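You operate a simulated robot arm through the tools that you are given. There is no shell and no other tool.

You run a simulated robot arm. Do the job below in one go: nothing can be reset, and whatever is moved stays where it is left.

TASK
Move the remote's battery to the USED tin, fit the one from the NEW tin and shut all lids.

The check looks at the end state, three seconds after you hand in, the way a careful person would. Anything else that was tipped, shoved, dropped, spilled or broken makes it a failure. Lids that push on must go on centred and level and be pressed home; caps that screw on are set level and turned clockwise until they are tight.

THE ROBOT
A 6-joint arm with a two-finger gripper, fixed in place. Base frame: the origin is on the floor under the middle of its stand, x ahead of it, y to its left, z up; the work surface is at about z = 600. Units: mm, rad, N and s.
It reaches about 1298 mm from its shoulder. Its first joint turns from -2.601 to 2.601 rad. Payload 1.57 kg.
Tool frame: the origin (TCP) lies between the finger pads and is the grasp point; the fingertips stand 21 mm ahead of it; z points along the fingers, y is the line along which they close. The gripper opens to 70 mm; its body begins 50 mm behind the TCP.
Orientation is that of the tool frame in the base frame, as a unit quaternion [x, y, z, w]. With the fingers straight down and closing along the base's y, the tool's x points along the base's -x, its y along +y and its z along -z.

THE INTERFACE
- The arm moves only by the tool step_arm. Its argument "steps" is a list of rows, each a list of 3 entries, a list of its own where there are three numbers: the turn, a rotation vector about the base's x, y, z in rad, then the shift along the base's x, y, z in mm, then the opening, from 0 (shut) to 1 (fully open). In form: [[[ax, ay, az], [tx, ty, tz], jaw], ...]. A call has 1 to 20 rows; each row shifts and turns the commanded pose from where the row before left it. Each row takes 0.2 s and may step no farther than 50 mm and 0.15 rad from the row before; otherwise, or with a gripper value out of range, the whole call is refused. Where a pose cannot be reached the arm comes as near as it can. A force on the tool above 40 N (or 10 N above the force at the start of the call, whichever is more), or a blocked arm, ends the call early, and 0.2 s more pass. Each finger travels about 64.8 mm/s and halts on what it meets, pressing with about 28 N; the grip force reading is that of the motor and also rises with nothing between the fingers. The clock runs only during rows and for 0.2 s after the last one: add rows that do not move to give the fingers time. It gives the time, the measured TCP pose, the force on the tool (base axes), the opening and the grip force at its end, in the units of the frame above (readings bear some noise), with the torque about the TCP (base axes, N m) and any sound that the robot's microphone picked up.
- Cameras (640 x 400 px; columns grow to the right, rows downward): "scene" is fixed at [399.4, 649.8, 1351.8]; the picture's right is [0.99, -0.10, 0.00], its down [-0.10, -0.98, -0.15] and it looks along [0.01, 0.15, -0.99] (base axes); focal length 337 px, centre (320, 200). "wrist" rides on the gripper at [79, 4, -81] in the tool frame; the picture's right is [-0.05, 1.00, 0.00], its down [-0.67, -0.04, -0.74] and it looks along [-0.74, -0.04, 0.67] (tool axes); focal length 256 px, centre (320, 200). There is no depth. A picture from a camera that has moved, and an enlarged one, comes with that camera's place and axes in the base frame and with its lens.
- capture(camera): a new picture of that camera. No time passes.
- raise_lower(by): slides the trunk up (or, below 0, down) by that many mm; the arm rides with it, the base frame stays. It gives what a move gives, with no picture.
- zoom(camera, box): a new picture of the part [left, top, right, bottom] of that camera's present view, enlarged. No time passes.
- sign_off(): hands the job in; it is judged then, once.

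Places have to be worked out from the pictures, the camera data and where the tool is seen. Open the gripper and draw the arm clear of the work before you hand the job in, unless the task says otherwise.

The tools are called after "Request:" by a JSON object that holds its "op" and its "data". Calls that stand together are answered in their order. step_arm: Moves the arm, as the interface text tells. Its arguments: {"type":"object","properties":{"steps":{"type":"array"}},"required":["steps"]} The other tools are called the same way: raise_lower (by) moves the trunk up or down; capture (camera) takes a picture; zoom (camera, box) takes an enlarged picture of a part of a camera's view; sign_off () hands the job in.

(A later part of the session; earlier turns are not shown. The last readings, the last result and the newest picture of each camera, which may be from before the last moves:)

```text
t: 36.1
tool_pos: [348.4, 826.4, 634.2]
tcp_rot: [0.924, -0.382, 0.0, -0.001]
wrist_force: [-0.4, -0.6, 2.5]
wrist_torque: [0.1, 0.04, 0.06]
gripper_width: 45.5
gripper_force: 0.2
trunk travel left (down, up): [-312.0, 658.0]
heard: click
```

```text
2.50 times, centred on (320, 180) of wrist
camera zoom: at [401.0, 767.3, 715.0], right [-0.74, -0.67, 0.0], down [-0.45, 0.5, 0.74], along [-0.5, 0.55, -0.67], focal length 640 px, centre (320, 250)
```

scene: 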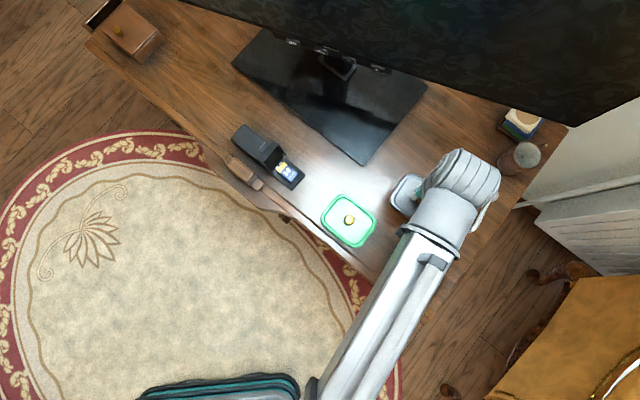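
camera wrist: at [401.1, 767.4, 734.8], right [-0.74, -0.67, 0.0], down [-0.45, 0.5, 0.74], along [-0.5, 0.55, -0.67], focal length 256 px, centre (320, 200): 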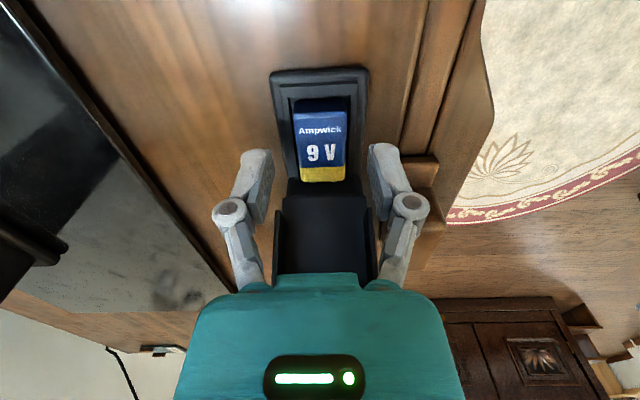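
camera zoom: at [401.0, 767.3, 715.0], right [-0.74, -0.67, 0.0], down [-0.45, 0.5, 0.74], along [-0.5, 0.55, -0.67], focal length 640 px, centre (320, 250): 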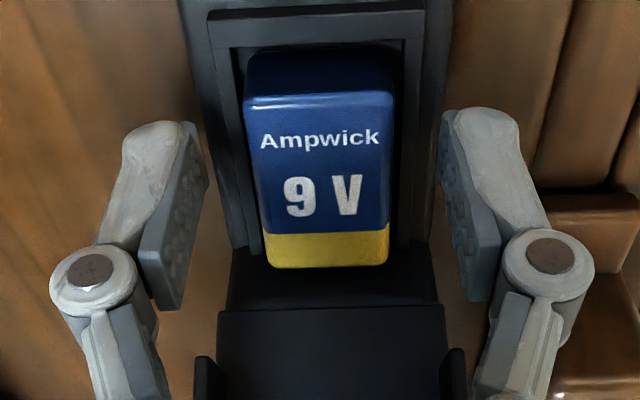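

A click and slight contact: the torque points to the flap side (about 40 mm along the remote from the TCP), so the gripper body likely touched the flap's top. I raise right away and check that nothing shifted.

Request:
{"op": "raise_lower", "data": {"by": 30}}

Request:
{"op": "capture", "data": {"camera": "wrist"}}

Request:
{"op": "zoom", "data": {"camera": "wrist", "box": [220, 60, 420, 280]}}

Request:
{"op": "zoom", "data": {"camera": "scene", "box": [210, 100, 330, 200]}}

```text
t: 36.8
tool_pos: [347.6, 826.6, 664.3]
tcp_rot: [0.924, -0.383, 0.0, 0.001]
wrist_force: [0.2, 0.5, -0.8]
wrist_torque: [0.01, 0.0, 0.01]
gripper_width: 45.4
gripper_force: 0.0
trunk travel left (down, up): [-342.0, 628.0]
```

```text
taken
camera wrist: at [401.1, 767.4, 744.8], right [-0.74, -0.67, 0.0], down [-0.45, 0.5, 0.74], along [-0.5, 0.55, -0.67], focal length 256 px, centre (320, 200)
```

wrist: 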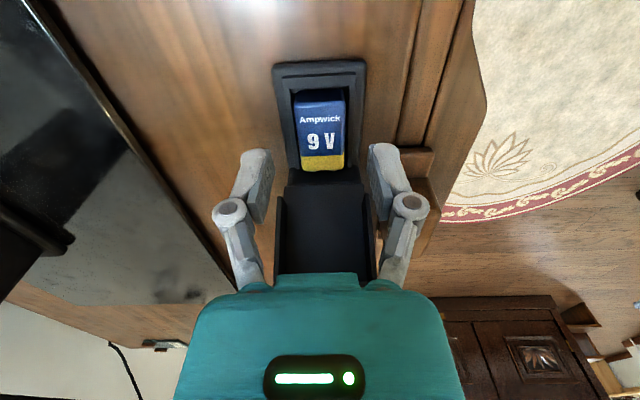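

```text
1.82 times, centred on (320, 170) of wrist
camera zoom: at [401.1, 767.4, 744.8], right [-0.74, -0.67, 0.0], down [-0.45, 0.5, 0.74], along [-0.5, 0.55, -0.67], focal length 465 px, centre (320, 254)
```

zoom: 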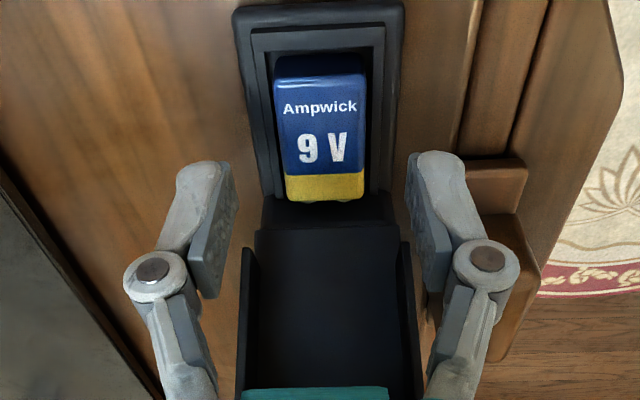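

```text
4.00 times, centred on (270, 150) of scene
camera zoom: at [399.4, 649.8, 1351.8], right [0.99, -0.1, 0.0], down [-0.1, -0.98, -0.15], along [0.01, 0.15, -0.99], focal length 1347 px, centre (520, 400)
```

zoom: 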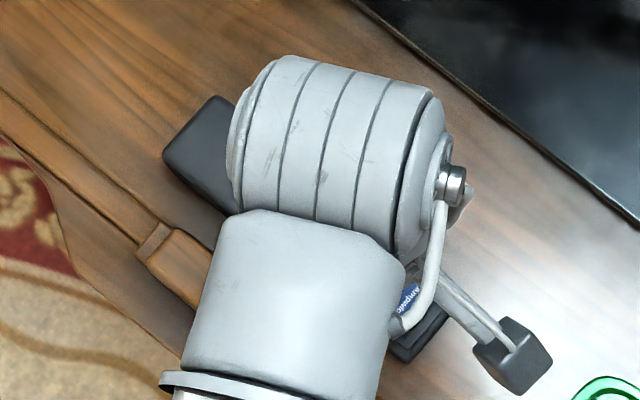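

Nothing moved. I'll tilt the gripper 0.3 rad about its closing axis so the body leans away from the flap while the fingers still straddle the battery, and shift slightly to centre.

Request:
{"op": "step_arm", "data": {"steps": [[[0.106, 0.106, 0], [-1.5, 1, 0], 0.65], [[0.106, 0.106, 0], [-1.4, 1.1, 0], 0.65], [[0, 0, 0], [0, 0, 0], 0.65], [[0, 0, 0], [0, 0, 0], 0.65]]}}

Request:
{"op": "capture", "data": {"camera": "wrist"}}

Request:
{"op": "zoom", "data": {"camera": "wrist", "box": [220, 60, 420, 280]}}

```text
t: 37.8
tool_pos: [345.1, 828.8, 672.1]
tcp_rot: [0.914, -0.378, -0.138, -0.057]
wrist_force: [1.6, 0.3, -0.4]
wrist_torque: [0.0, 0.04, -0.02]
gripper_width: 45.4
gripper_force: 0.1
out of reach, approached as far as the arm can: row 2
trunk travel left (down, up): [-342.0, 628.0]
```

```text
taken
camera wrist: at [412.2, 755.2, 726.0], right [-0.74, -0.67, 0.02], down [-0.27, 0.32, 0.91], along [-0.61, 0.67, -0.42], focal length 256 px, centre (320, 200)
```

wrist: 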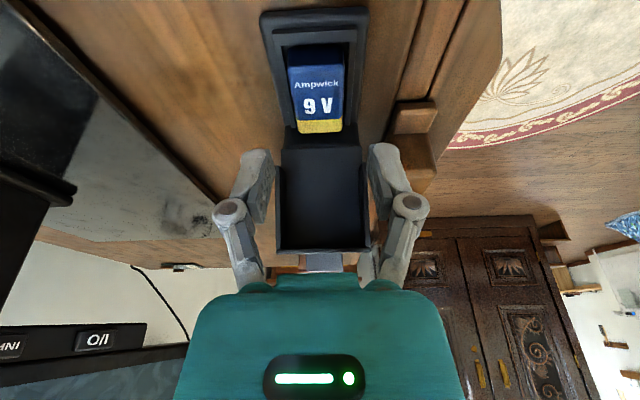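

```text
1.82 times, centred on (320, 170) of wrist
camera zoom: at [412.2, 755.2, 726.0], right [-0.74, -0.67, 0.02], down [-0.27, 0.32, 0.91], along [-0.61, 0.67, -0.42], focal length 465 px, centre (320, 254)
```

zoom: 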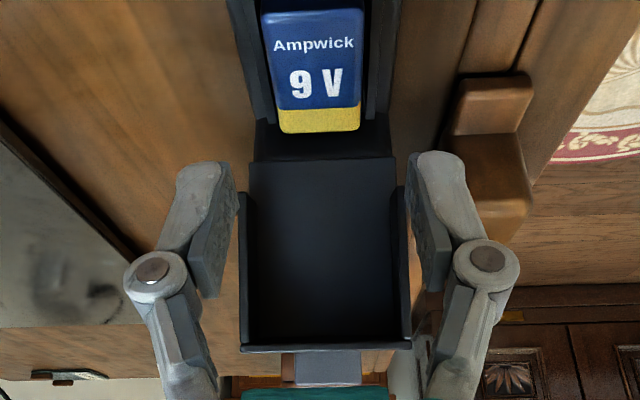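

The tilt is in place (TCP rose to 672 as it pivots), with TCP about 6 mm short of the battery centre along the axis, so the tips land right on it. The handle block is outside the fingers' path, so I lower in steps.

Request:
{"op": "raise_lower", "data": {"by": -26}}

Request:
{"op": "zoom", "data": {"camera": "wrist", "box": [220, 60, 420, 280]}}

```text
t: 38.5
tool_pos: [345.1, 827.7, 646.8]
tcp_rot: [0.914, -0.378, -0.138, -0.057]
wrist_force: [-0.1, -0.4, -1.1]
wrist_torque: [-0.02, 0.02, -0.02]
gripper_width: 45.6
gripper_force: 0.1
trunk travel left (down, up): [-316.0, 654.0]
```

```text
1.82 times, centred on (320, 170) of wrist
camera zoom: at [412.2, 755.1, 700.0], right [-0.74, -0.67, 0.02], down [-0.27, 0.32, 0.91], along [-0.61, 0.67, -0.42], focal length 465 px, centre (320, 254)
```

zoom: 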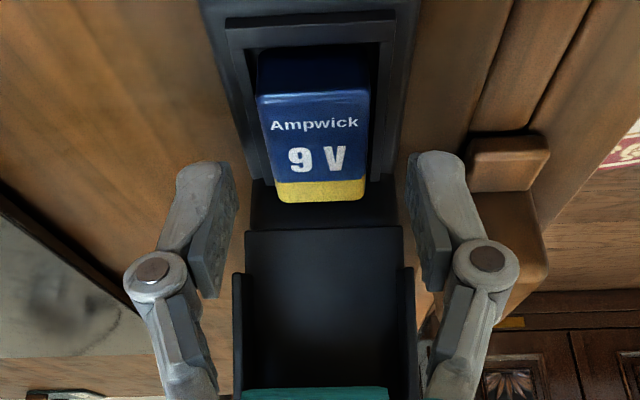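

The wall top is near 607.5 and battery top near 620. I lower 12.5 mm so the tips' lowest corners end at about 610, just above the wall.

Request:
{"op": "raise_lower", "data": {"by": -8}}

Request:
{"op": "raise_lower", "data": {"by": -4.5}}

Request:
{"op": "zoom", "data": {"camera": "wrist", "box": [220, 60, 420, 280]}}

```text
t: 39.1
tool_pos: [345.4, 828.7, 638.1]
tcp_rot: [0.914, -0.378, -0.137, -0.056]
wrist_force: [-0.9, 0.0, 0.6]
wrist_torque: [-0.02, -0.01, 0.01]
gripper_width: 45.6
gripper_force: 0.1
trunk travel left (down, up): [-308.0, 662.0]
```

```text
t: 39.6
tool_pos: [344.9, 828.5, 633.5]
tcp_rot: [0.914, -0.378, -0.137, -0.057]
wrist_force: [-0.2, 0.3, -0.1]
wrist_torque: [-0.02, -0.02, -0.01]
gripper_width: 45.7
gripper_force: 0.0
trunk travel left (down, up): [-303.0, 667.0]
```

```text
1.82 times, centred on (320, 170) of wrist
camera zoom: at [412.2, 755.1, 687.5], right [-0.74, -0.67, 0.02], down [-0.27, 0.32, 0.91], along [-0.61, 0.67, -0.42], focal length 465 px, centre (320, 254)
```

zoom: 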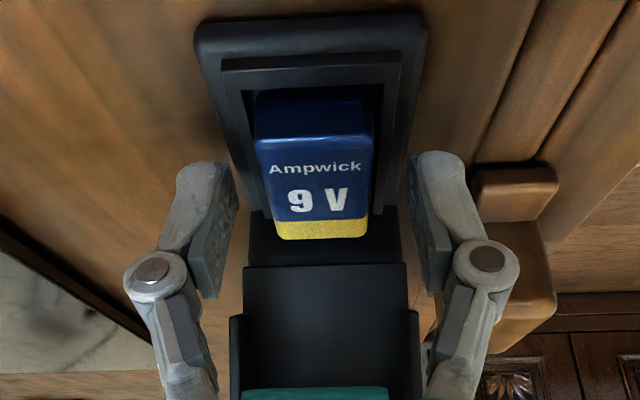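

Clear and centred to within about half a millimetre. I nudge +0.35/+0.35 and close slowly on the battery.

Request:
{"op": "step_arm", "data": {"steps": [[[0, 0, 0], [0.35, 0.35, 0], 0.6], [[0, 0, 0], [0, 0, 0], 0.5], [[0, 0, 0], [0, 0, 0], 0.43], [[0, 0, 0], [0, 0, 0], 0.38], [[0, 0, 0], [0, 0, 0], 0.33], [[0, 0, 0], [0, 0, 0], 0.2], [[0, 0, 0], [0, 0, 0], 0.2]]}}

Request:
{"op": "zoom", "data": {"camera": "wrist", "box": [220, 60, 420, 280]}}

```text
t: 41.2
tool_pos: [345.7, 828.4, 633.7]
tcp_rot: [0.913, -0.379, -0.138, -0.058]
wrist_force: [0.3, 0.7, 7.5]
wrist_torque: [-0.01, -0.01, 0.0]
gripper_width: 25.4
gripper_force: 28.2
trunk travel left (down, up): [-303.0, 667.0]
heard: click
```

```text
1.82 times, centred on (320, 170) of wrist
camera zoom: at [412.3, 755.5, 688.1], right [-0.74, -0.67, 0.01], down [-0.27, 0.32, 0.91], along [-0.61, 0.67, -0.42], focal length 465 px, centre (320, 254)
```

zoom: 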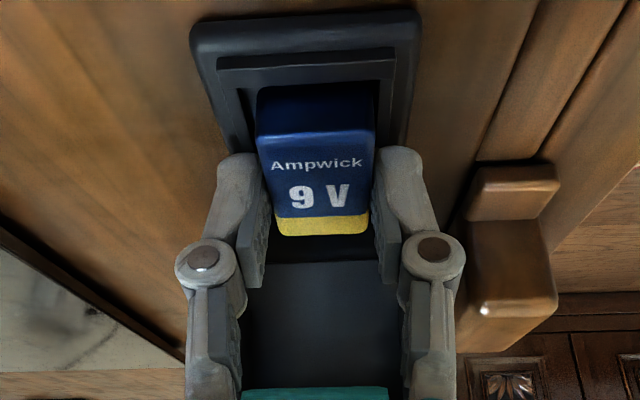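

The grip reads 25.4 mm, the battery width, with the tips just touching the wall. I lift slowly and watch the force.

Request:
{"op": "raise_lower", "data": {"by": 3}}

Request:
{"op": "raise_lower", "data": {"by": 7}}

Request:
{"op": "zoom", "data": {"camera": "wrist", "box": [220, 60, 420, 280]}}

```text
t: 41.8
tool_pos: [344.1, 828.6, 637.5]
tcp_rot: [0.914, -0.378, -0.137, -0.056]
wrist_force: [0.1, -0.4, -0.4]
wrist_torque: [-0.02, 0.01, -0.01]
gripper_width: 25.4
gripper_force: 27.8
trunk travel left (down, up): [-306.0, 664.0]
```

```text
t: 42.3
tool_pos: [346.7, 828.8, 643.7]
tcp_rot: [0.914, -0.378, -0.137, -0.057]
wrist_force: [0.8, -0.3, -0.7]
wrist_torque: [-0.02, -0.01, 0.02]
gripper_width: 25.5
gripper_force: 28.2
trunk travel left (down, up): [-313.0, 657.0]
```

```text
1.82 times, centred on (320, 170) of wrist
camera zoom: at [412.4, 755.8, 697.5], right [-0.74, -0.67, 0.02], down [-0.27, 0.32, 0.91], along [-0.61, 0.67, -0.42], focal length 465 px, centre (320, 254)
```

zoom: 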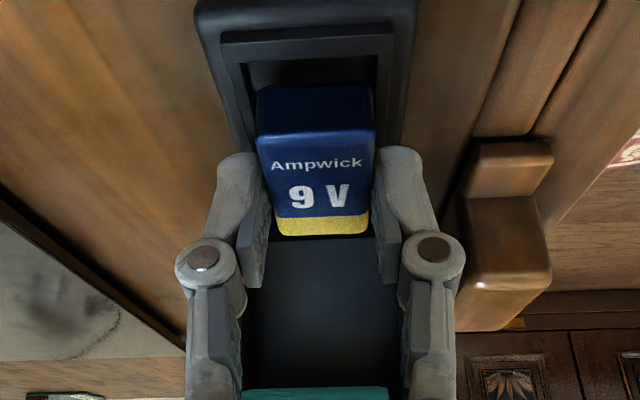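

The battery comes out cleanly. I raise 75 mm and look at it and the empty compartment.

Request:
{"op": "raise_lower", "data": {"by": 75}}

Request:
{"op": "capture", "data": {"camera": "wrist"}}

Request:
{"op": "zoom", "data": {"camera": "wrist", "box": [250, 0, 400, 150]}}

```text
t: 43.4
tool_pos: [345.0, 829.3, 718.4]
tcp_rot: [0.914, -0.379, -0.137, -0.056]
wrist_force: [0.4, 0.4, -0.9]
wrist_torque: [-0.01, -0.02, 0.01]
gripper_width: 25.4
gripper_force: 28.1
trunk travel left (down, up): [-388.0, 582.0]
```

```text
taken
camera wrist: at [412.4, 755.9, 772.5], right [-0.74, -0.67, 0.02], down [-0.27, 0.32, 0.91], along [-0.61, 0.67, -0.42], focal length 256 px, centre (320, 200)
```

wrist: 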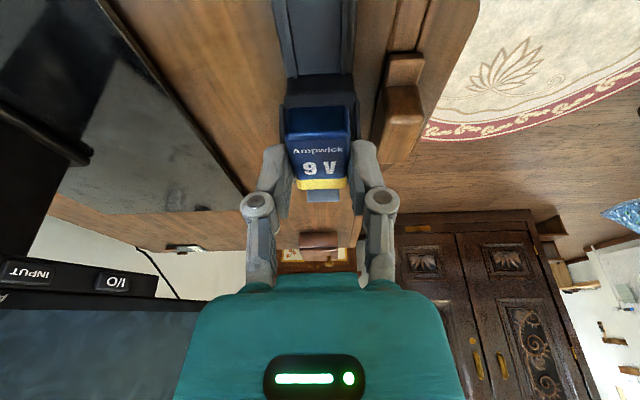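

```text
2.67 times, centred on (325, 75) of wrist
camera zoom: at [412.4, 755.9, 772.5], right [-0.74, -0.67, 0.02], down [-0.27, 0.32, 0.91], along [-0.61, 0.67, -0.42], focal length 683 px, centre (307, 533)
```

zoom: 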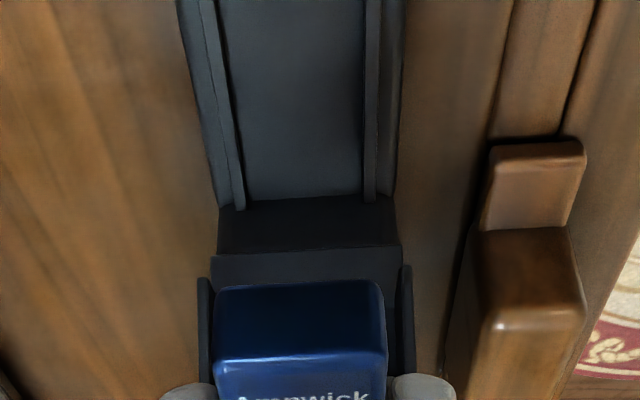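

The compartment is clear and the battery is level in the grip. I carry it over the USED tin at this height.

Request:
{"op": "step_arm", "data": {"steps": [[[0, 0, 0], [25.1, -24.5, 0], 0.2], [[0, 0, 0], [25.1, -24.5, 0], 0.2], [[0, 0, 0], [25.1, -24.5, 0], 0.2], [[0, 0, 0], [25.1, -24.5, 0], 0.2], [[0, 0, 0], [25.1, -24.5, 0], 0.2], [[0, 0, 0], [25.1, -24.5, 0], 0.2], [[0, 0, 0], [25.1, -24.5, 0], 0.2], [[0, 0, 0], [25.1, -24.5, 0], 0.2], [[0, 0, 0], [25.1, -24.5, 0], 0.2], [[0, 0, 0], [25.1, -24.5, 0], 0.2], [[0, 0, 0], [0, 0, 0], 0.2]]}}

Request:
{"op": "capture", "data": {"camera": "wrist"}}

Request:
{"op": "capture", "data": {"camera": "scene"}}

```text
t: 45.8
tool_pos: [596.3, 582.7, 717.3]
tcp_rot: [0.913, -0.379, -0.138, -0.057]
wrist_force: [-0.3, -0.6, -0.3]
wrist_torque: [0.0, -0.02, 0.02]
gripper_width: 25.7
gripper_force: 28.0
trunk travel left (down, up): [-388.0, 582.0]
```

```text
taken
camera wrist: at [663.4, 509.7, 772.5], right [-0.74, -0.67, 0.02], down [-0.27, 0.32, 0.91], along [-0.61, 0.67, -0.42], focal length 256 px, centre (320, 200)
```

wrist: 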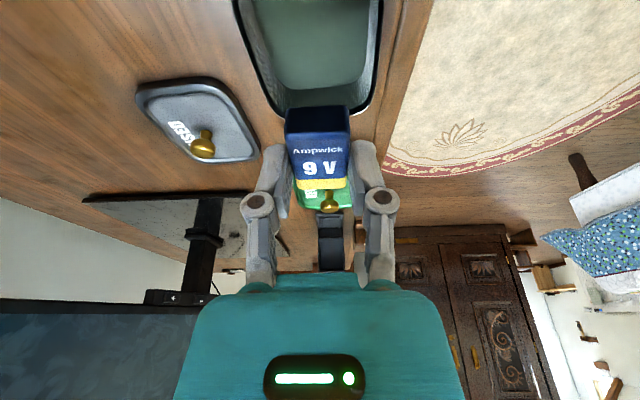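

```text
taken
```

scene: 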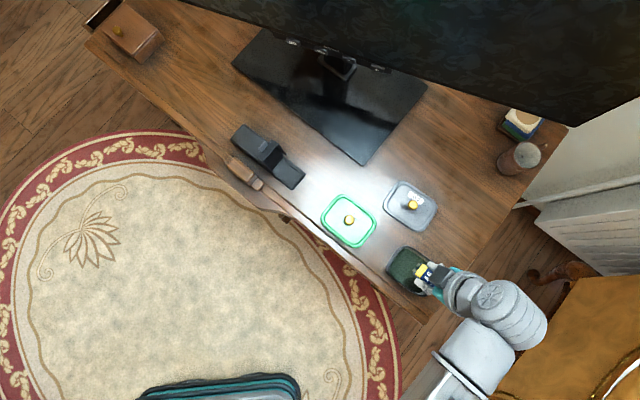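

The scene view now shows everything unobstructed, so I zoom on the tin with the battery above it and on the emptied remote.

Request:
{"op": "zoom", "data": {"camera": "scene", "box": [370, 230, 460, 310]}}

Request:
{"op": "zoom", "data": {"camera": "scene", "box": [225, 115, 315, 195]}}

```text
5.00 times, centred on (415, 270) of scene
camera zoom: at [399.4, 649.8, 1351.8], right [0.99, -0.1, 0.0], down [-0.1, -0.98, -0.15], along [0.01, 0.15, -0.99], focal length 1684 px, centre (-155, -150)
```

zoom: 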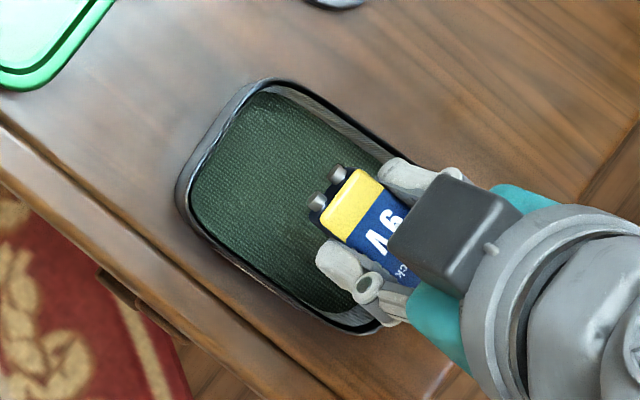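

```text
5.00 times, centred on (270, 155) of scene
camera zoom: at [399.4, 649.8, 1351.8], right [0.99, -0.1, 0.0], down [-0.1, -0.98, -0.15], along [0.01, 0.15, -0.99], focal length 1684 px, centre (570, 425)
```

zoom: 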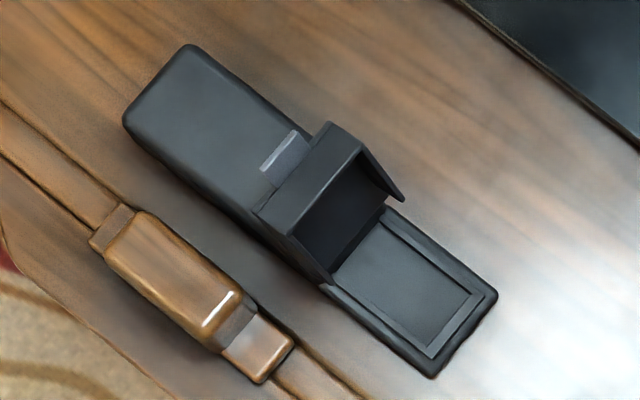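

The battery is over the tin, with terminals showing at the flap-side end. I lower 58 mm and check clearances in both views.

Request:
{"op": "raise_lower", "data": {"by": -58}}

Request:
{"op": "capture", "data": {"camera": "wrist"}}

Request:
{"op": "zoom", "data": {"camera": "scene", "box": [370, 230, 460, 310]}}

```text
t: 46.8
tool_pos: [594.9, 584.1, 660.1]
tcp_rot: [0.914, -0.379, -0.137, -0.057]
wrist_force: [0.4, 0.1, 0.2]
wrist_torque: [0.03, -0.02, -0.03]
gripper_width: 25.5
gripper_force: 27.8
trunk travel left (down, up): [-330.0, 640.0]
```

```text
taken
camera wrist: at [663.1, 510.0, 714.5], right [-0.74, -0.67, 0.02], down [-0.27, 0.32, 0.91], along [-0.61, 0.67, -0.42], focal length 256 px, centre (320, 200)
```

wrist: 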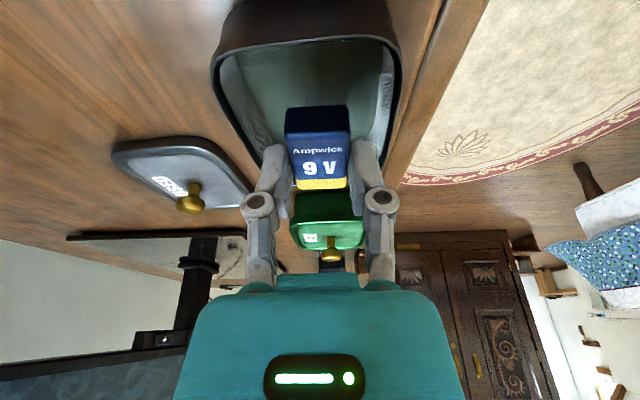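

```text
5.00 times, centred on (415, 270) of scene
camera zoom: at [399.4, 649.8, 1351.8], right [0.99, -0.1, 0.0], down [-0.1, -0.98, -0.15], along [0.01, 0.15, -0.99], focal length 1684 px, centre (-155, -150)
```

zoom: 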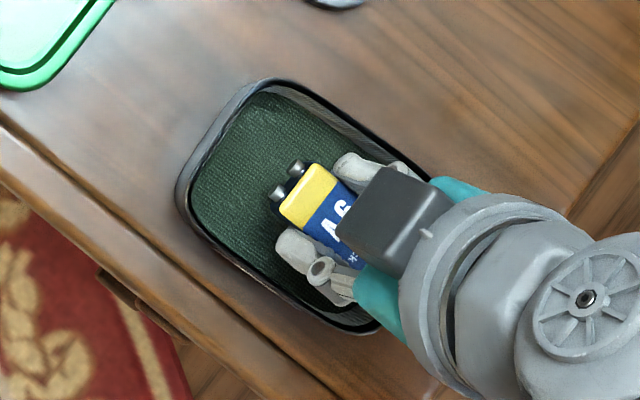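

The battery and fingers are well inside the tin's opening. I lower gradually to the floor.

Request:
{"op": "raise_lower", "data": {"by": -16}}

Request:
{"op": "raise_lower", "data": {"by": -6}}

Request:
{"op": "raise_lower", "data": {"by": -2}}

Request:
{"op": "zoom", "data": {"camera": "scene", "box": [370, 230, 460, 310]}}

```text
t: 47.5
tool_pos: [595.1, 584.1, 645.6]
tcp_rot: [0.913, -0.378, -0.138, -0.057]
wrist_force: [0.5, 0.4, -0.7]
wrist_torque: [-0.02, 0.0, -0.01]
gripper_width: 25.8
gripper_force: 28.1
trunk travel left (down, up): [-314.0, 656.0]
```

```text
t: 48.0
tool_pos: [595.4, 583.6, 639.6]
tcp_rot: [0.914, -0.379, -0.137, -0.057]
wrist_force: [0.5, -0.4, -1.0]
wrist_torque: [-0.02, -0.02, 0.0]
gripper_width: 25.4
gripper_force: 28.1
trunk travel left (down, up): [-308.0, 662.0]
```

```text
t: 48.5
tool_pos: [595.5, 582.8, 637.2]
tcp_rot: [0.914, -0.378, -0.138, -0.057]
wrist_force: [-0.1, -1.0, -0.2]
wrist_torque: [-0.02, 0.06, -0.03]
gripper_width: 25.6
gripper_force: 28.0
trunk travel left (down, up): [-306.0, 664.0]
```

```text
5.00 times, centred on (415, 270) of scene
camera zoom: at [399.4, 649.8, 1351.8], right [0.99, -0.1, 0.0], down [-0.1, -0.98, -0.15], along [0.01, 0.15, -0.99], focal length 1684 px, centre (-155, -150)
```

zoom: 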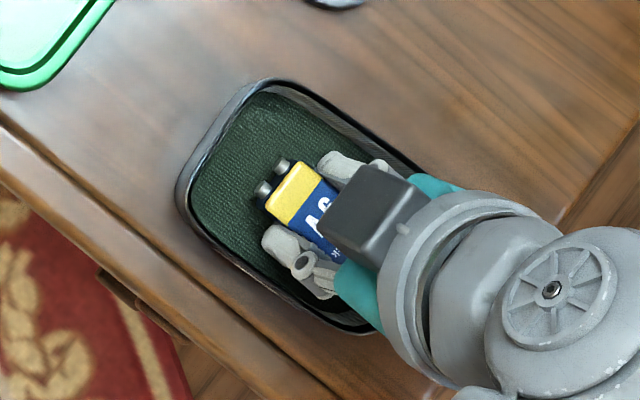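

No firm contact yet. I continue with small steps.

Request:
{"op": "raise_lower", "data": {"by": -1.5}}

Request:
{"op": "raise_lower", "data": {"by": -1.5}}

```text
t: 49.0
tool_pos: [596.3, 583.5, 634.7]
tcp_rot: [0.914, -0.379, -0.137, -0.057]
wrist_force: [0.4, -0.2, -1.3]
wrist_torque: [0.02, 0.02, -0.02]
gripper_width: 25.4
gripper_force: 27.8
trunk travel left (down, up): [-305.0, 665.0]
```

```text
t: 49.5
tool_pos: [596.4, 584.2, 633.8]
tcp_rot: [0.914, -0.378, -0.137, -0.057]
wrist_force: [0.3, 0.3, -0.2]
wrist_torque: [-0.02, -0.02, 0.0]
gripper_width: 25.4
gripper_force: 28.0
trunk travel left (down, up): [-303.0, 667.0]
```

Request:
{"op": "raise_lower", "data": {"by": -1.5}}

Request:
{"op": "raise_lower", "data": {"by": -1}}

```text
t: 50.0
tool_pos: [595.8, 583.1, 631.1]
tcp_rot: [0.914, -0.378, -0.138, -0.057]
wrist_force: [1.2, -0.2, -1.4]
wrist_torque: [0.0, 0.0, -0.01]
gripper_width: 25.6
gripper_force: 27.6
trunk travel left (down, up): [-302.0, 668.0]
```

```text
t: 50.6
tool_pos: [595.9, 582.7, 630.9]
tcp_rot: [0.913, -0.379, -0.138, -0.057]
wrist_force: [0.0, 0.3, 0.7]
wrist_torque: [0.04, 0.01, 0.0]
gripper_width: 25.6
gripper_force: 28.0
trunk travel left (down, up): [-301.0, 669.0]
```

TCP is at about 631 with no contact force yet. I keep going in 1 mm steps.

Request:
{"op": "raise_lower", "data": {"by": -1}}

Request:
{"op": "raise_lower", "data": {"by": -1}}

Request:
{"op": "capture", "data": {"camera": "wrist"}}

```text
t: 51.1
tool_pos: [595.5, 583.7, 630.9]
tcp_rot: [0.914, -0.378, -0.138, -0.056]
wrist_force: [-0.3, -0.4, -0.4]
wrist_torque: [0.0, -0.02, -0.03]
gripper_width: 25.3
gripper_force: 27.7
trunk travel left (down, up): [-300.0, 670.0]
```

```text
t: 51.6
tool_pos: [596.2, 582.3, 629.8]
tcp_rot: [0.913, -0.379, -0.137, -0.058]
wrist_force: [1.7, 1.5, 9.6]
wrist_torque: [-0.13, -0.2, 0.01]
gripper_width: 25.5
gripper_force: 28.3
trunk travel left (down, up): [-299.0, 671.0]
```

```text
taken
camera wrist: at [662.9, 509.7, 683.8], right [-0.74, -0.67, 0.01], down [-0.27, 0.32, 0.91], along [-0.61, 0.67, -0.42], focal length 256 px, centre (320, 200)
```

wrist: 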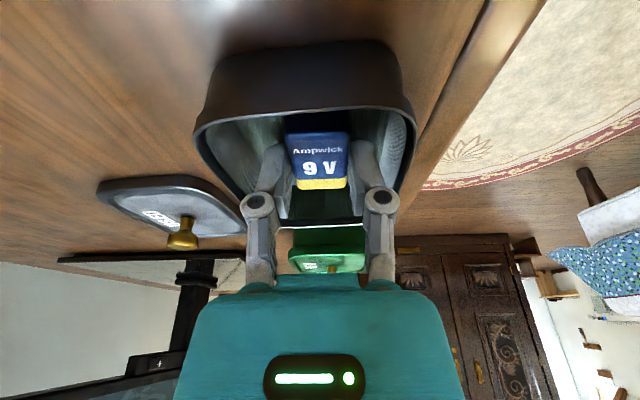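

Contact at 9.6 N: the battery rests on the tin floor. I open just enough to release (about 33 mm), staying clear of the tin walls, then raise.

Request:
{"op": "step_arm", "data": {"steps": [[[0, 0, 0], [0, 0, 0], 0.4], [[0, 0, 0], [0, 0, 0], 0.43], [[0, 0, 0], [0, 0, 0], 0.46], [[0, 0, 0], [0, 0, 0], 0.46]]}}

Request:
{"op": "raise_lower", "data": {"by": 10}}

Request:
{"op": "capture", "data": {"camera": "wrist"}}

```text
t: 52.6
tool_pos: [595.1, 583.6, 629.4]
tcp_rot: [0.914, -0.379, -0.137, -0.057]
wrist_force: [0.6, 0.4, -0.2]
wrist_torque: [-0.02, -0.03, 0.0]
gripper_width: 32.1
gripper_force: 0.1
trunk travel left (down, up): [-299.0, 671.0]
```

```text
t: 53.2
tool_pos: [595.4, 582.7, 639.5]
tcp_rot: [0.913, -0.379, -0.138, -0.057]
wrist_force: [-0.3, 0.5, -0.4]
wrist_torque: [-0.02, -0.01, 0.0]
gripper_width: 32.2
gripper_force: 0.1
trunk travel left (down, up): [-309.0, 661.0]
```

```text
taken
camera wrist: at [663.1, 509.9, 693.1], right [-0.74, -0.67, 0.02], down [-0.27, 0.32, 0.91], along [-0.61, 0.67, -0.42], focal length 256 px, centre (320, 200)
```

wrist: 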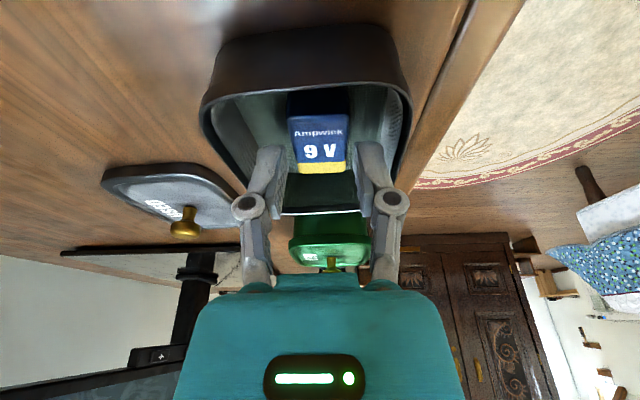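

The battery lies in the USED tin. I raise clear, undo the tilt, and turn back to the +45° yaw while moving over the parked USED lid.

Request:
{"op": "raise_lower", "data": {"by": 85}}

Request:
{"op": "step_arm", "data": {"steps": [[[-0.106, -0.106, 0], [0, 0, 0], 0.46], [[-0.106, -0.106, 0], [0, 0, 0], 0.46], [[0, 0, -0.1428], [1.2, 13, 0], 0.6], [[0, 0, -0.1428], [1.2, 13, 0], 0.7], [[0, 0, -0.1428], [1.2, 13, 0], 0.7], [[0, 0, -0.1428], [1.2, 13, 0], 0.7], [[0, 0, -0.1428], [1.2, 13, 0], 0.7], [[0, 0, -0.1428], [1.2, 13, 0], 0.7], [[0, 0, -0.1428], [1.2, 13, 0], 0.7], [[0, 0, -0.1428], [1.2, 13, 0], 0.7], [[0, 0, -0.1428], [1.2, 13, 0], 0.7], [[0, 0, -0.1428], [1.2, 13, 0], 0.7], [[0, 0, -0.1428], [1.2, 13, 0], 0.7], [[0, 0, 0], [0, 0, 0], 0.7]]}}

Request:
{"op": "capture", "data": {"camera": "wrist"}}

Request:
{"op": "capture", "data": {"camera": "scene"}}

```text
t: 54.4
tool_pos: [595.9, 582.4, 723.6]
tcp_rot: [0.914, -0.378, -0.138, -0.057]
wrist_force: [-0.3, -0.2, 0.7]
wrist_torque: [0.0, 0.02, -0.02]
gripper_width: 32.2
gripper_force: 0.1
trunk travel left (down, up): [-394.0, 576.0]
```

```text
t: 57.4
tool_pos: [607.2, 727.2, 715.6]
tcp_rot: [-0.382, 0.924, 0.0, 0.0]
wrist_force: [-0.1, -0.7, 1.0]
wrist_torque: [-0.02, -0.01, 0.0]
gripper_width: 49.3
gripper_force: 0.1
out of reach, approached as far as the arm can: row 1
trunk travel left (down, up): [-394.0, 576.0]
```

```text
taken
camera wrist: at [549.4, 674.1, 796.8], right [-0.67, 0.74, 0.0], down [0.5, 0.45, 0.74], along [0.55, 0.5, -0.67], focal length 256 px, centre (320, 200)
```

wrist: 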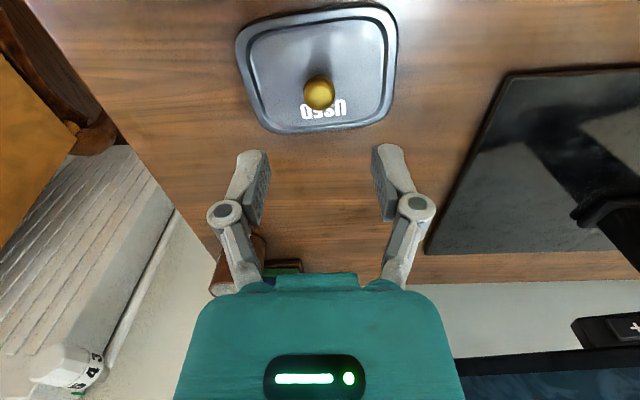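

```text
taken
```

scene: 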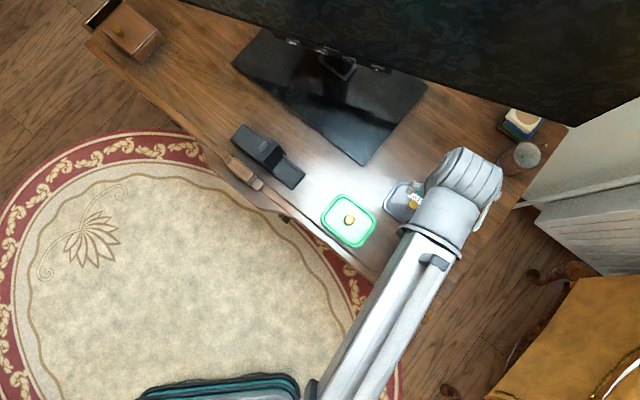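

I'm almost exactly over the parked lid. I correct by (0.7, −0.3), lower to the earlier release height and grip the knob.

Request:
{"op": "step_arm", "data": {"steps": [[[0, 0, 0], [0.7, -0.3, 0], 0.7], [[0, 0, 0], [0, 0, 0], 0.7]]}}

Request:
{"op": "raise_lower", "data": {"by": -70}}

Request:
{"op": "raise_lower", "data": {"by": -11.5}}

Request:
{"op": "zoom", "data": {"camera": "wrist", "box": [200, 80, 440, 260]}}

```text
t: 58.0
tool_pos: [610.6, 727.2, 715.9]
tcp_rot: [-0.383, 0.924, 0.0, 0.0]
wrist_force: [-0.1, 0.2, 0.7]
wrist_torque: [-0.02, -0.02, 0.02]
gripper_width: 48.7
gripper_force: 0.0
trunk travel left (down, up): [-394.0, 576.0]
```

```text
t: 59.0
tool_pos: [609.7, 726.9, 645.5]
tcp_rot: [-0.382, 0.924, 0.0, 0.0]
wrist_force: [0.5, -0.1, -0.1]
wrist_torque: [-0.02, -0.01, -0.03]
gripper_width: 49.1
gripper_force: 0.0
trunk travel left (down, up): [-324.0, 646.0]
```

```text
t: 59.6
tool_pos: [610.0, 727.0, 635.3]
tcp_rot: [-0.382, 0.924, 0.0, 0.0]
wrist_force: [-0.4, 0.9, -0.7]
wrist_torque: [-0.02, 0.0, 0.02]
gripper_width: 49.2
gripper_force: 0.0
trunk travel left (down, up): [-312.0, 658.0]
```

```text
2.22 times, centred on (320, 170) of wrist
camera zoom: at [550.4, 673.6, 715.3], right [-0.67, 0.74, 0.0], down [0.5, 0.45, 0.74], along [0.55, 0.5, -0.67], focal length 569 px, centre (320, 267)
```

zoom: 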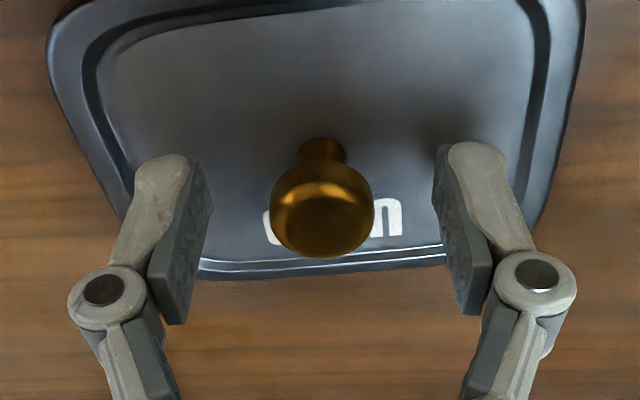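

The knob is centred between the pads. I close and lift.

Request:
{"op": "step_arm", "data": {"steps": [[[0, 0, 0], [0, 0, 0], 0.5], [[0, 0, 0], [0, 0, 0], 0.38], [[0, 0, 0], [0, 0, 0], 0.3], [[0, 0, 0], [0, 0, 0], 0.2], [[0, 0, 0], [0, 0, 0], 0.1], [[0, 0, 0], [0, 0, 0], 0.1]]}}

Request:
{"op": "raise_lower", "data": {"by": 70}}

Request:
{"op": "capture", "data": {"camera": "wrist"}}

```text
t: 61.0
tool_pos: [609.1, 727.5, 634.1]
tcp_rot: [-0.383, 0.924, 0.0, 0.0]
wrist_force: [0.6, 0.6, 1.7]
wrist_torque: [0.0, -0.01, 0.01]
gripper_width: 19.5
gripper_force: 27.9
trunk travel left (down, up): [-312.0, 658.0]
```

```text
t: 62.1
tool_pos: [610.6, 726.7, 704.1]
tcp_rot: [-0.383, 0.924, 0.0, 0.0]
wrist_force: [-0.9, -0.4, 0.3]
wrist_torque: [-0.02, 0.0, -0.01]
gripper_width: 19.5
gripper_force: 27.5
trunk travel left (down, up): [-382.0, 588.0]
```

```text
taken
camera wrist: at [550.4, 673.7, 785.2], right [-0.67, 0.74, 0.0], down [0.5, 0.45, 0.74], along [0.55, 0.5, -0.67], focal length 256 px, centre (320, 200)
```

wrist: 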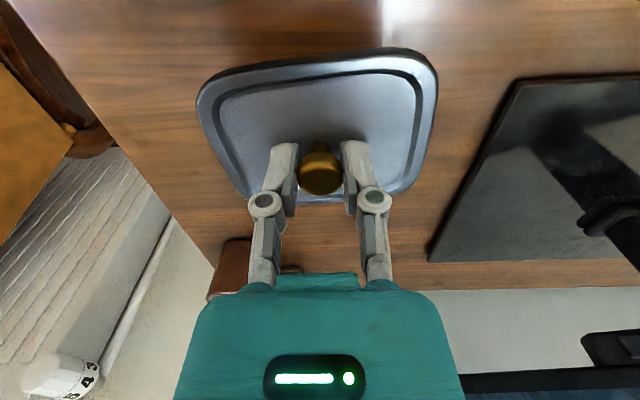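

The lid is held exactly as before. I carry it back to the tin position recorded when I first gripped it.

Request:
{"op": "step_arm", "data": {"steps": [[[0, 0, 0], [-2.16, -17.41, 0], 0.1], [[0, 0, 0], [-2.16, -17.41, 0], 0.1], [[0, 0, 0], [-2.16, -17.41, 0], 0.1], [[0, 0, 0], [-2.16, -17.41, 0], 0.1], [[0, 0, 0], [-2.16, -17.41, 0], 0.1], [[0, 0, 0], [-2.16, -17.41, 0], 0.1], [[0, 0, 0], [-2.17, -17.42, 0], 0.1], [[0, 0, 0], [-2.17, -17.42, 0], 0.1], [[0, 0, 0], [0, 0, 0], 0.1], [[0, 0, 0], [0, 0, 0], 0.1]]}}

Request:
{"op": "raise_lower", "data": {"by": -30}}

Request:
{"op": "capture", "data": {"camera": "wrist"}}

Request:
{"op": "zoom", "data": {"camera": "scene", "box": [360, 220, 480, 320]}}

```text
t: 64.3
tool_pos: [592.6, 588.3, 704.8]
tcp_rot: [-0.383, 0.924, 0.001, 0.001]
wrist_force: [0.0, -0.6, -0.5]
wrist_torque: [-0.03, 0.02, 0.0]
gripper_width: 19.6
gripper_force: 28.1
trunk travel left (down, up): [-382.0, 588.0]
```

```text
t: 65.1
tool_pos: [591.6, 587.4, 674.2]
tcp_rot: [-0.382, 0.924, 0.0, 0.001]
wrist_force: [-0.2, 0.5, 0.5]
wrist_torque: [-0.01, 0.01, 0.01]
gripper_width: 19.6
gripper_force: 27.8
trunk travel left (down, up): [-352.0, 618.0]
```

```text
taken
camera wrist: at [532.6, 535.1, 755.3], right [-0.67, 0.74, 0.0], down [0.5, 0.45, 0.74], along [0.55, 0.5, -0.67], focal length 256 px, centre (320, 200)
```

wrist: 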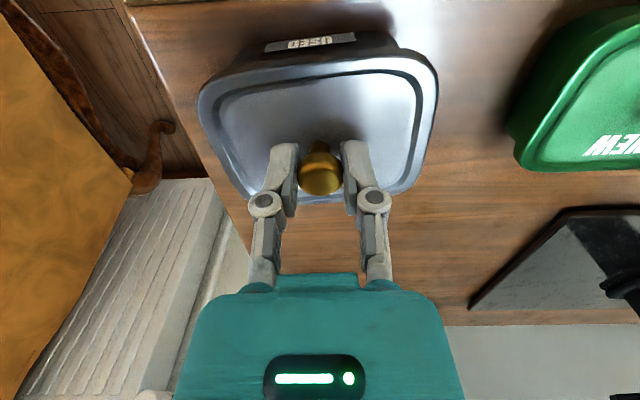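

```text
4.00 times, centred on (420, 270) of scene
camera zoom: at [399.4, 649.8, 1351.8], right [0.99, -0.1, 0.0], down [-0.1, -0.98, -0.15], along [0.01, 0.15, -0.99], focal length 1347 px, centre (-80, -80)
```

zoom: 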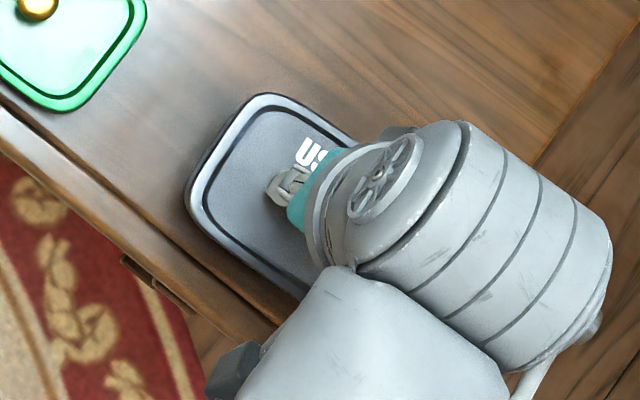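

Camera readings put me 0.5/−0.7 mm off the recorded seat. I correct, then lower toward the rim.

Request:
{"op": "step_arm", "data": {"steps": [[[0, 0, 0], [0.5, -0.7, 0], 0.1], [[0, 0, 0], [0, 0, 0], 0.1], [[0, 0, 0], [0, 0, 0], 0.1]]}}

Request:
{"op": "raise_lower", "data": {"by": -8}}

Request:
{"op": "capture", "data": {"camera": "wrist"}}

Request:
{"op": "raise_lower", "data": {"by": -3}}

```text
t: 65.9
tool_pos: [591.4, 587.5, 673.9]
tcp_rot: [-0.382, 0.924, 0.0, 0.001]
wrist_force: [-0.4, 0.6, 0.2]
wrist_torque: [-0.02, -0.03, 0.01]
gripper_width: 19.7
gripper_force: 28.3
trunk travel left (down, up): [-352.0, 618.0]
```

```text
t: 66.5
tool_pos: [592.5, 587.5, 665.3]
tcp_rot: [-0.383, 0.924, 0.0, 0.0]
wrist_force: [-0.2, -0.3, -1.0]
wrist_torque: [-0.01, 0.01, 0.02]
gripper_width: 19.7
gripper_force: 28.0
trunk travel left (down, up): [-344.0, 626.0]
```

```text
taken
camera wrist: at [533.0, 534.1, 747.3], right [-0.67, 0.74, 0.0], down [0.5, 0.45, 0.74], along [0.55, 0.5, -0.67], focal length 256 px, centre (320, 200)
```

wrist: 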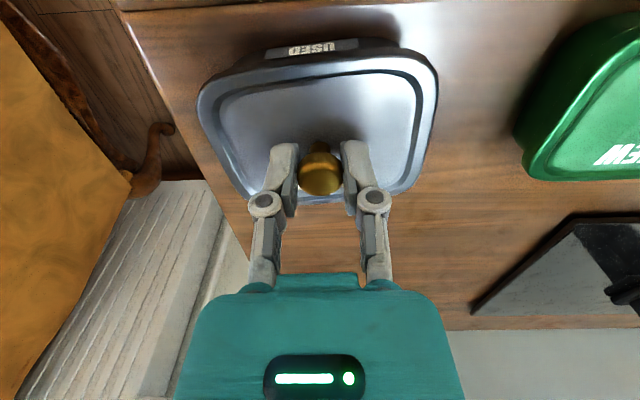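

```text
t: 67.0
tool_pos: [592.4, 587.8, 663.6]
tcp_rot: [-0.383, 0.924, -0.001, 0.0]
wrist_force: [-0.4, -0.4, -0.4]
wrist_torque: [-0.01, -0.02, 0.02]
gripper_width: 19.8
gripper_force: 27.8
trunk travel left (down, up): [-341.0, 629.0]
```

Position is within 0.3 mm of the seat and no contact yet. I continue down in small steps.

Request:
{"op": "raise_lower", "data": {"by": -2}}

Request:
{"op": "raise_lower", "data": {"by": -1.5}}

Request:
{"op": "raise_lower", "data": {"by": -1}}

```text
t: 67.5
tool_pos: [591.8, 587.4, 661.6]
tcp_rot: [-0.382, 0.924, -0.001, 0.001]
wrist_force: [-0.3, 0.1, -0.7]
wrist_torque: [0.01, -0.03, 0.01]
gripper_width: 19.7
gripper_force: 28.6
trunk travel left (down, up): [-339.0, 631.0]
```

```text
t: 68.0
tool_pos: [592.5, 586.8, 659.3]
tcp_rot: [-0.382, 0.924, 0.0, 0.0]
wrist_force: [0.0, -0.2, -1.5]
wrist_torque: [0.03, 0.02, 0.02]
gripper_width: 19.9
gripper_force: 27.4
trunk travel left (down, up): [-338.0, 632.0]
```

```text
t: 68.5
tool_pos: [593.0, 588.0, 659.7]
tcp_rot: [-0.383, 0.924, 0.001, 0.001]
wrist_force: [2.4, 4.4, 10.9]
wrist_torque: [0.06, -0.03, -0.01]
gripper_width: 19.9
gripper_force: 28.5
trunk travel left (down, up): [-337.0, 633.0]
heard: snap
```

A snap came at 10.9 N: the lid is going home. I press a bit more to be sure it is fully seated.

Request:
{"op": "raise_lower", "data": {"by": -1}}

Request:
{"op": "raise_lower", "data": {"by": -1}}

Request:
{"op": "capture", "data": {"camera": "wrist"}}

```text
t: 69.0
tool_pos: [590.6, 587.4, 659.5]
tcp_rot: [-0.383, 0.924, 0.0, 0.0]
wrist_force: [7.1, 8.1, 26.2]
wrist_torque: [0.15, -0.11, 0.0]
gripper_width: 19.8
gripper_force: 28.2
trunk travel left (down, up): [-336.0, 634.0]
```

```text
t: 69.5
tool_pos: [591.1, 587.2, 658.9]
tcp_rot: [-0.383, 0.924, 0.0, 0.001]
wrist_force: [5.4, 8.5, 24.5]
wrist_torque: [0.1, -0.09, -0.03]
gripper_width: 19.5
gripper_force: 28.0
trunk travel left (down, up): [-335.0, 635.0]
```

```text
taken
camera wrist: at [532.3, 533.6, 739.0], right [-0.67, 0.74, 0.0], down [0.5, 0.45, 0.75], along [0.55, 0.5, -0.67], focal length 256 px, centre (320, 200)
```

wrist: 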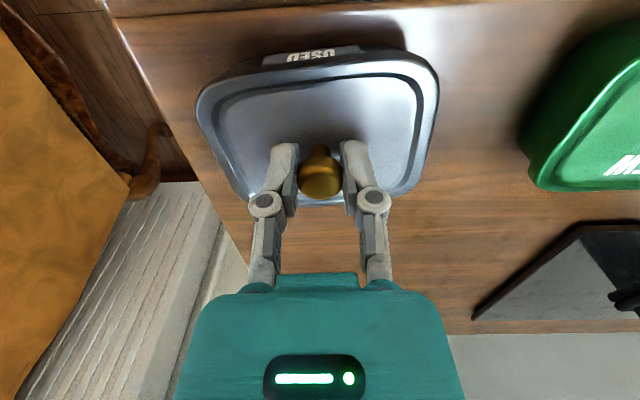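

The force holds around 25 N with the lid level. I release the knob, raise, and examine the seated lid.

Request:
{"op": "step_arm", "data": {"steps": [[[0, 0, 0], [0, 0, 0], 0.33], [[0, 0, 0], [0, 0, 0], 0.42], [[0, 0, 0], [0, 0, 0], 0.5], [[0, 0, 0], [0, 0, 0], 0.6]]}}

Request:
{"op": "raise_lower", "data": {"by": 60}}

Request:
{"op": "zoom", "data": {"camera": "wrist", "box": [200, 0, 440, 170]}}

```text
t: 70.5
tool_pos: [592.9, 586.7, 657.0]
tcp_rot: [-0.382, 0.924, 0.0, 0.001]
wrist_force: [-0.3, 0.2, 1.1]
wrist_torque: [-0.04, 0.01, 0.01]
gripper_width: 41.9
gripper_force: 0.0
trunk travel left (down, up): [-335.0, 635.0]
```

```text
t: 71.5
tool_pos: [592.9, 587.1, 716.2]
tcp_rot: [-0.382, 0.924, 0.0, 0.0]
wrist_force: [-0.7, -0.3, 0.5]
wrist_torque: [0.01, -0.01, 0.0]
gripper_width: 41.9
gripper_force: 0.1
trunk travel left (down, up): [-395.0, 575.0]
```

```text
2.35 times, centred on (320, 85) of wrist
camera zoom: at [533.0, 534.1, 797.8], right [-0.67, 0.74, 0.0], down [0.5, 0.45, 0.74], along [0.55, 0.5, -0.67], focal length 602 px, centre (320, 471)
```

zoom: 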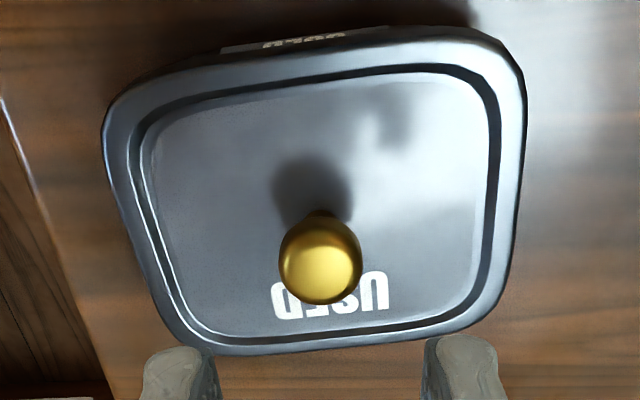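

The USED lid sits level and centred, as originally. Next I move over the NEW tin to locate its knob.

Request:
{"op": "step_arm", "data": {"steps": [[[0, 0, 0], [-31.5, 30.2, 0], 0.8], [[0, 0, 0], [-31.5, 30.2, 0], 0.8], [[0, 0, 0], [-31.5, 30.2, 0], 0.8], [[0, 0, 0], [-31.5, 30.2, 0], 0.8], [[0, 0, 0], [0, 0, 0], 0.8]]}}

Request:
{"op": "zoom", "data": {"camera": "wrist", "box": [200, 0, 440, 170]}}

Request:
{"op": "zoom", "data": {"camera": "scene", "box": [370, 220, 460, 310]}}

```text
t: 72.7
tool_pos: [466.0, 708.4, 717.4]
tcp_rot: [-0.382, 0.924, 0.0, 0.0]
wrist_force: [-0.9, 0.3, 0.7]
wrist_torque: [0.0, 0.02, -0.01]
gripper_width: 56.2
gripper_force: 0.0
trunk travel left (down, up): [-395.0, 575.0]
```

```text
2.35 times, centred on (320, 85) of wrist
camera zoom: at [406.7, 654.5, 797.8], right [-0.67, 0.74, 0.0], down [0.5, 0.45, 0.74], along [0.55, 0.5, -0.67], focal length 602 px, centre (320, 471)
```

zoom: 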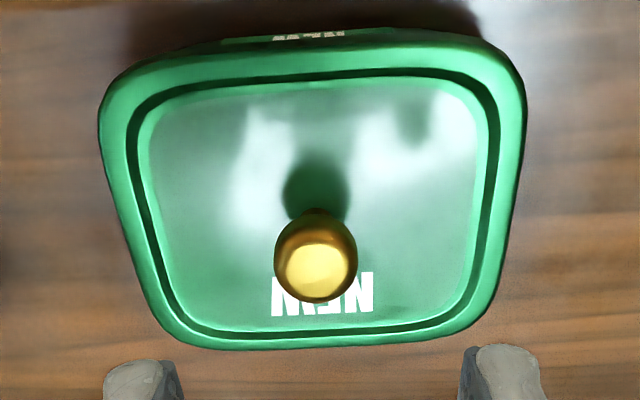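

```text
4.44 times, centred on (415, 265) of scene
camera zoom: at [399.4, 649.8, 1351.8], right [0.99, -0.1, 0.0], down [-0.1, -0.98, -0.15], along [0.01, 0.15, -0.99], focal length 1497 px, centre (-102, -89)
```

zoom: 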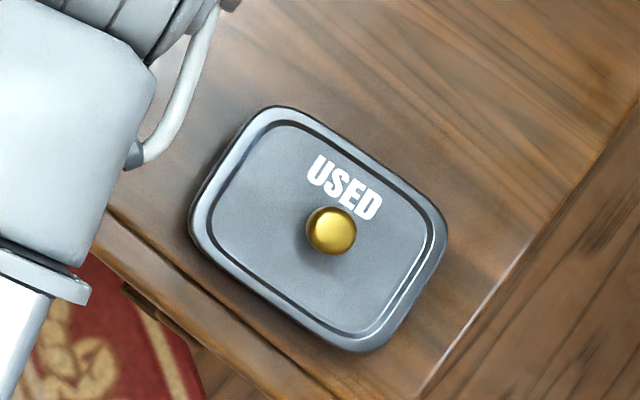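

The NEW knob computes to (466.1, 706.4). I correct by (0.5, −1.0), lower to the same grip height (TCP 660) and check before closing.

Request:
{"op": "step_arm", "data": {"steps": [[[0, 0, 0], [0.5, -1.0, 0], 1], [[0, 0, 0], [0, 0, 0], 1], [[0, 0, 0], [0, 0, 0], 1]]}}

Request:
{"op": "raise_lower", "data": {"by": -45}}

Request:
{"op": "raise_lower", "data": {"by": -12}}

Request:
{"op": "zoom", "data": {"camera": "wrist", "box": [200, 80, 440, 260]}}

```text
t: 73.5
tool_pos: [465.6, 706.8, 716.3]
tcp_rot: [-0.382, 0.924, 0.0, 0.0]
wrist_force: [0.1, -0.6, -1.4]
wrist_torque: [0.02, 0.04, 0.0]
gripper_width: 69.9
gripper_force: 0.1
trunk travel left (down, up): [-395.0, 575.0]
```

```text
t: 74.4
tool_pos: [466.2, 707.1, 670.7]
tcp_rot: [-0.382, 0.924, 0.0, 0.001]
wrist_force: [0.1, 0.5, 0.3]
wrist_torque: [0.03, 0.01, 0.02]
gripper_width: 70.3
gripper_force: 0.1
trunk travel left (down, up): [-350.0, 620.0]
```

```text
t: 75.0
tool_pos: [467.2, 705.9, 659.9]
tcp_rot: [-0.383, 0.924, 0.0, -0.001]
wrist_force: [0.5, -0.5, -0.8]
wrist_torque: [-0.01, 0.0, -0.01]
gripper_width: 70.1
gripper_force: 0.1
trunk travel left (down, up): [-338.0, 632.0]
```

```text
2.22 times, centred on (320, 170) of wrist
camera zoom: at [407.8, 653.7, 740.8], right [-0.67, 0.74, 0.0], down [0.5, 0.45, 0.74], along [0.55, 0.5, -0.67], focal length 569 px, centre (320, 267)
```

zoom: 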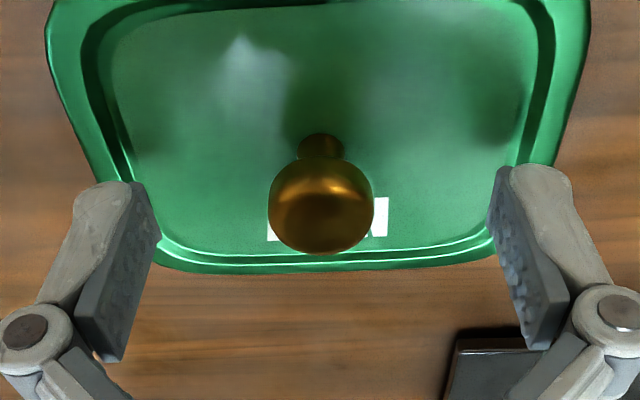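

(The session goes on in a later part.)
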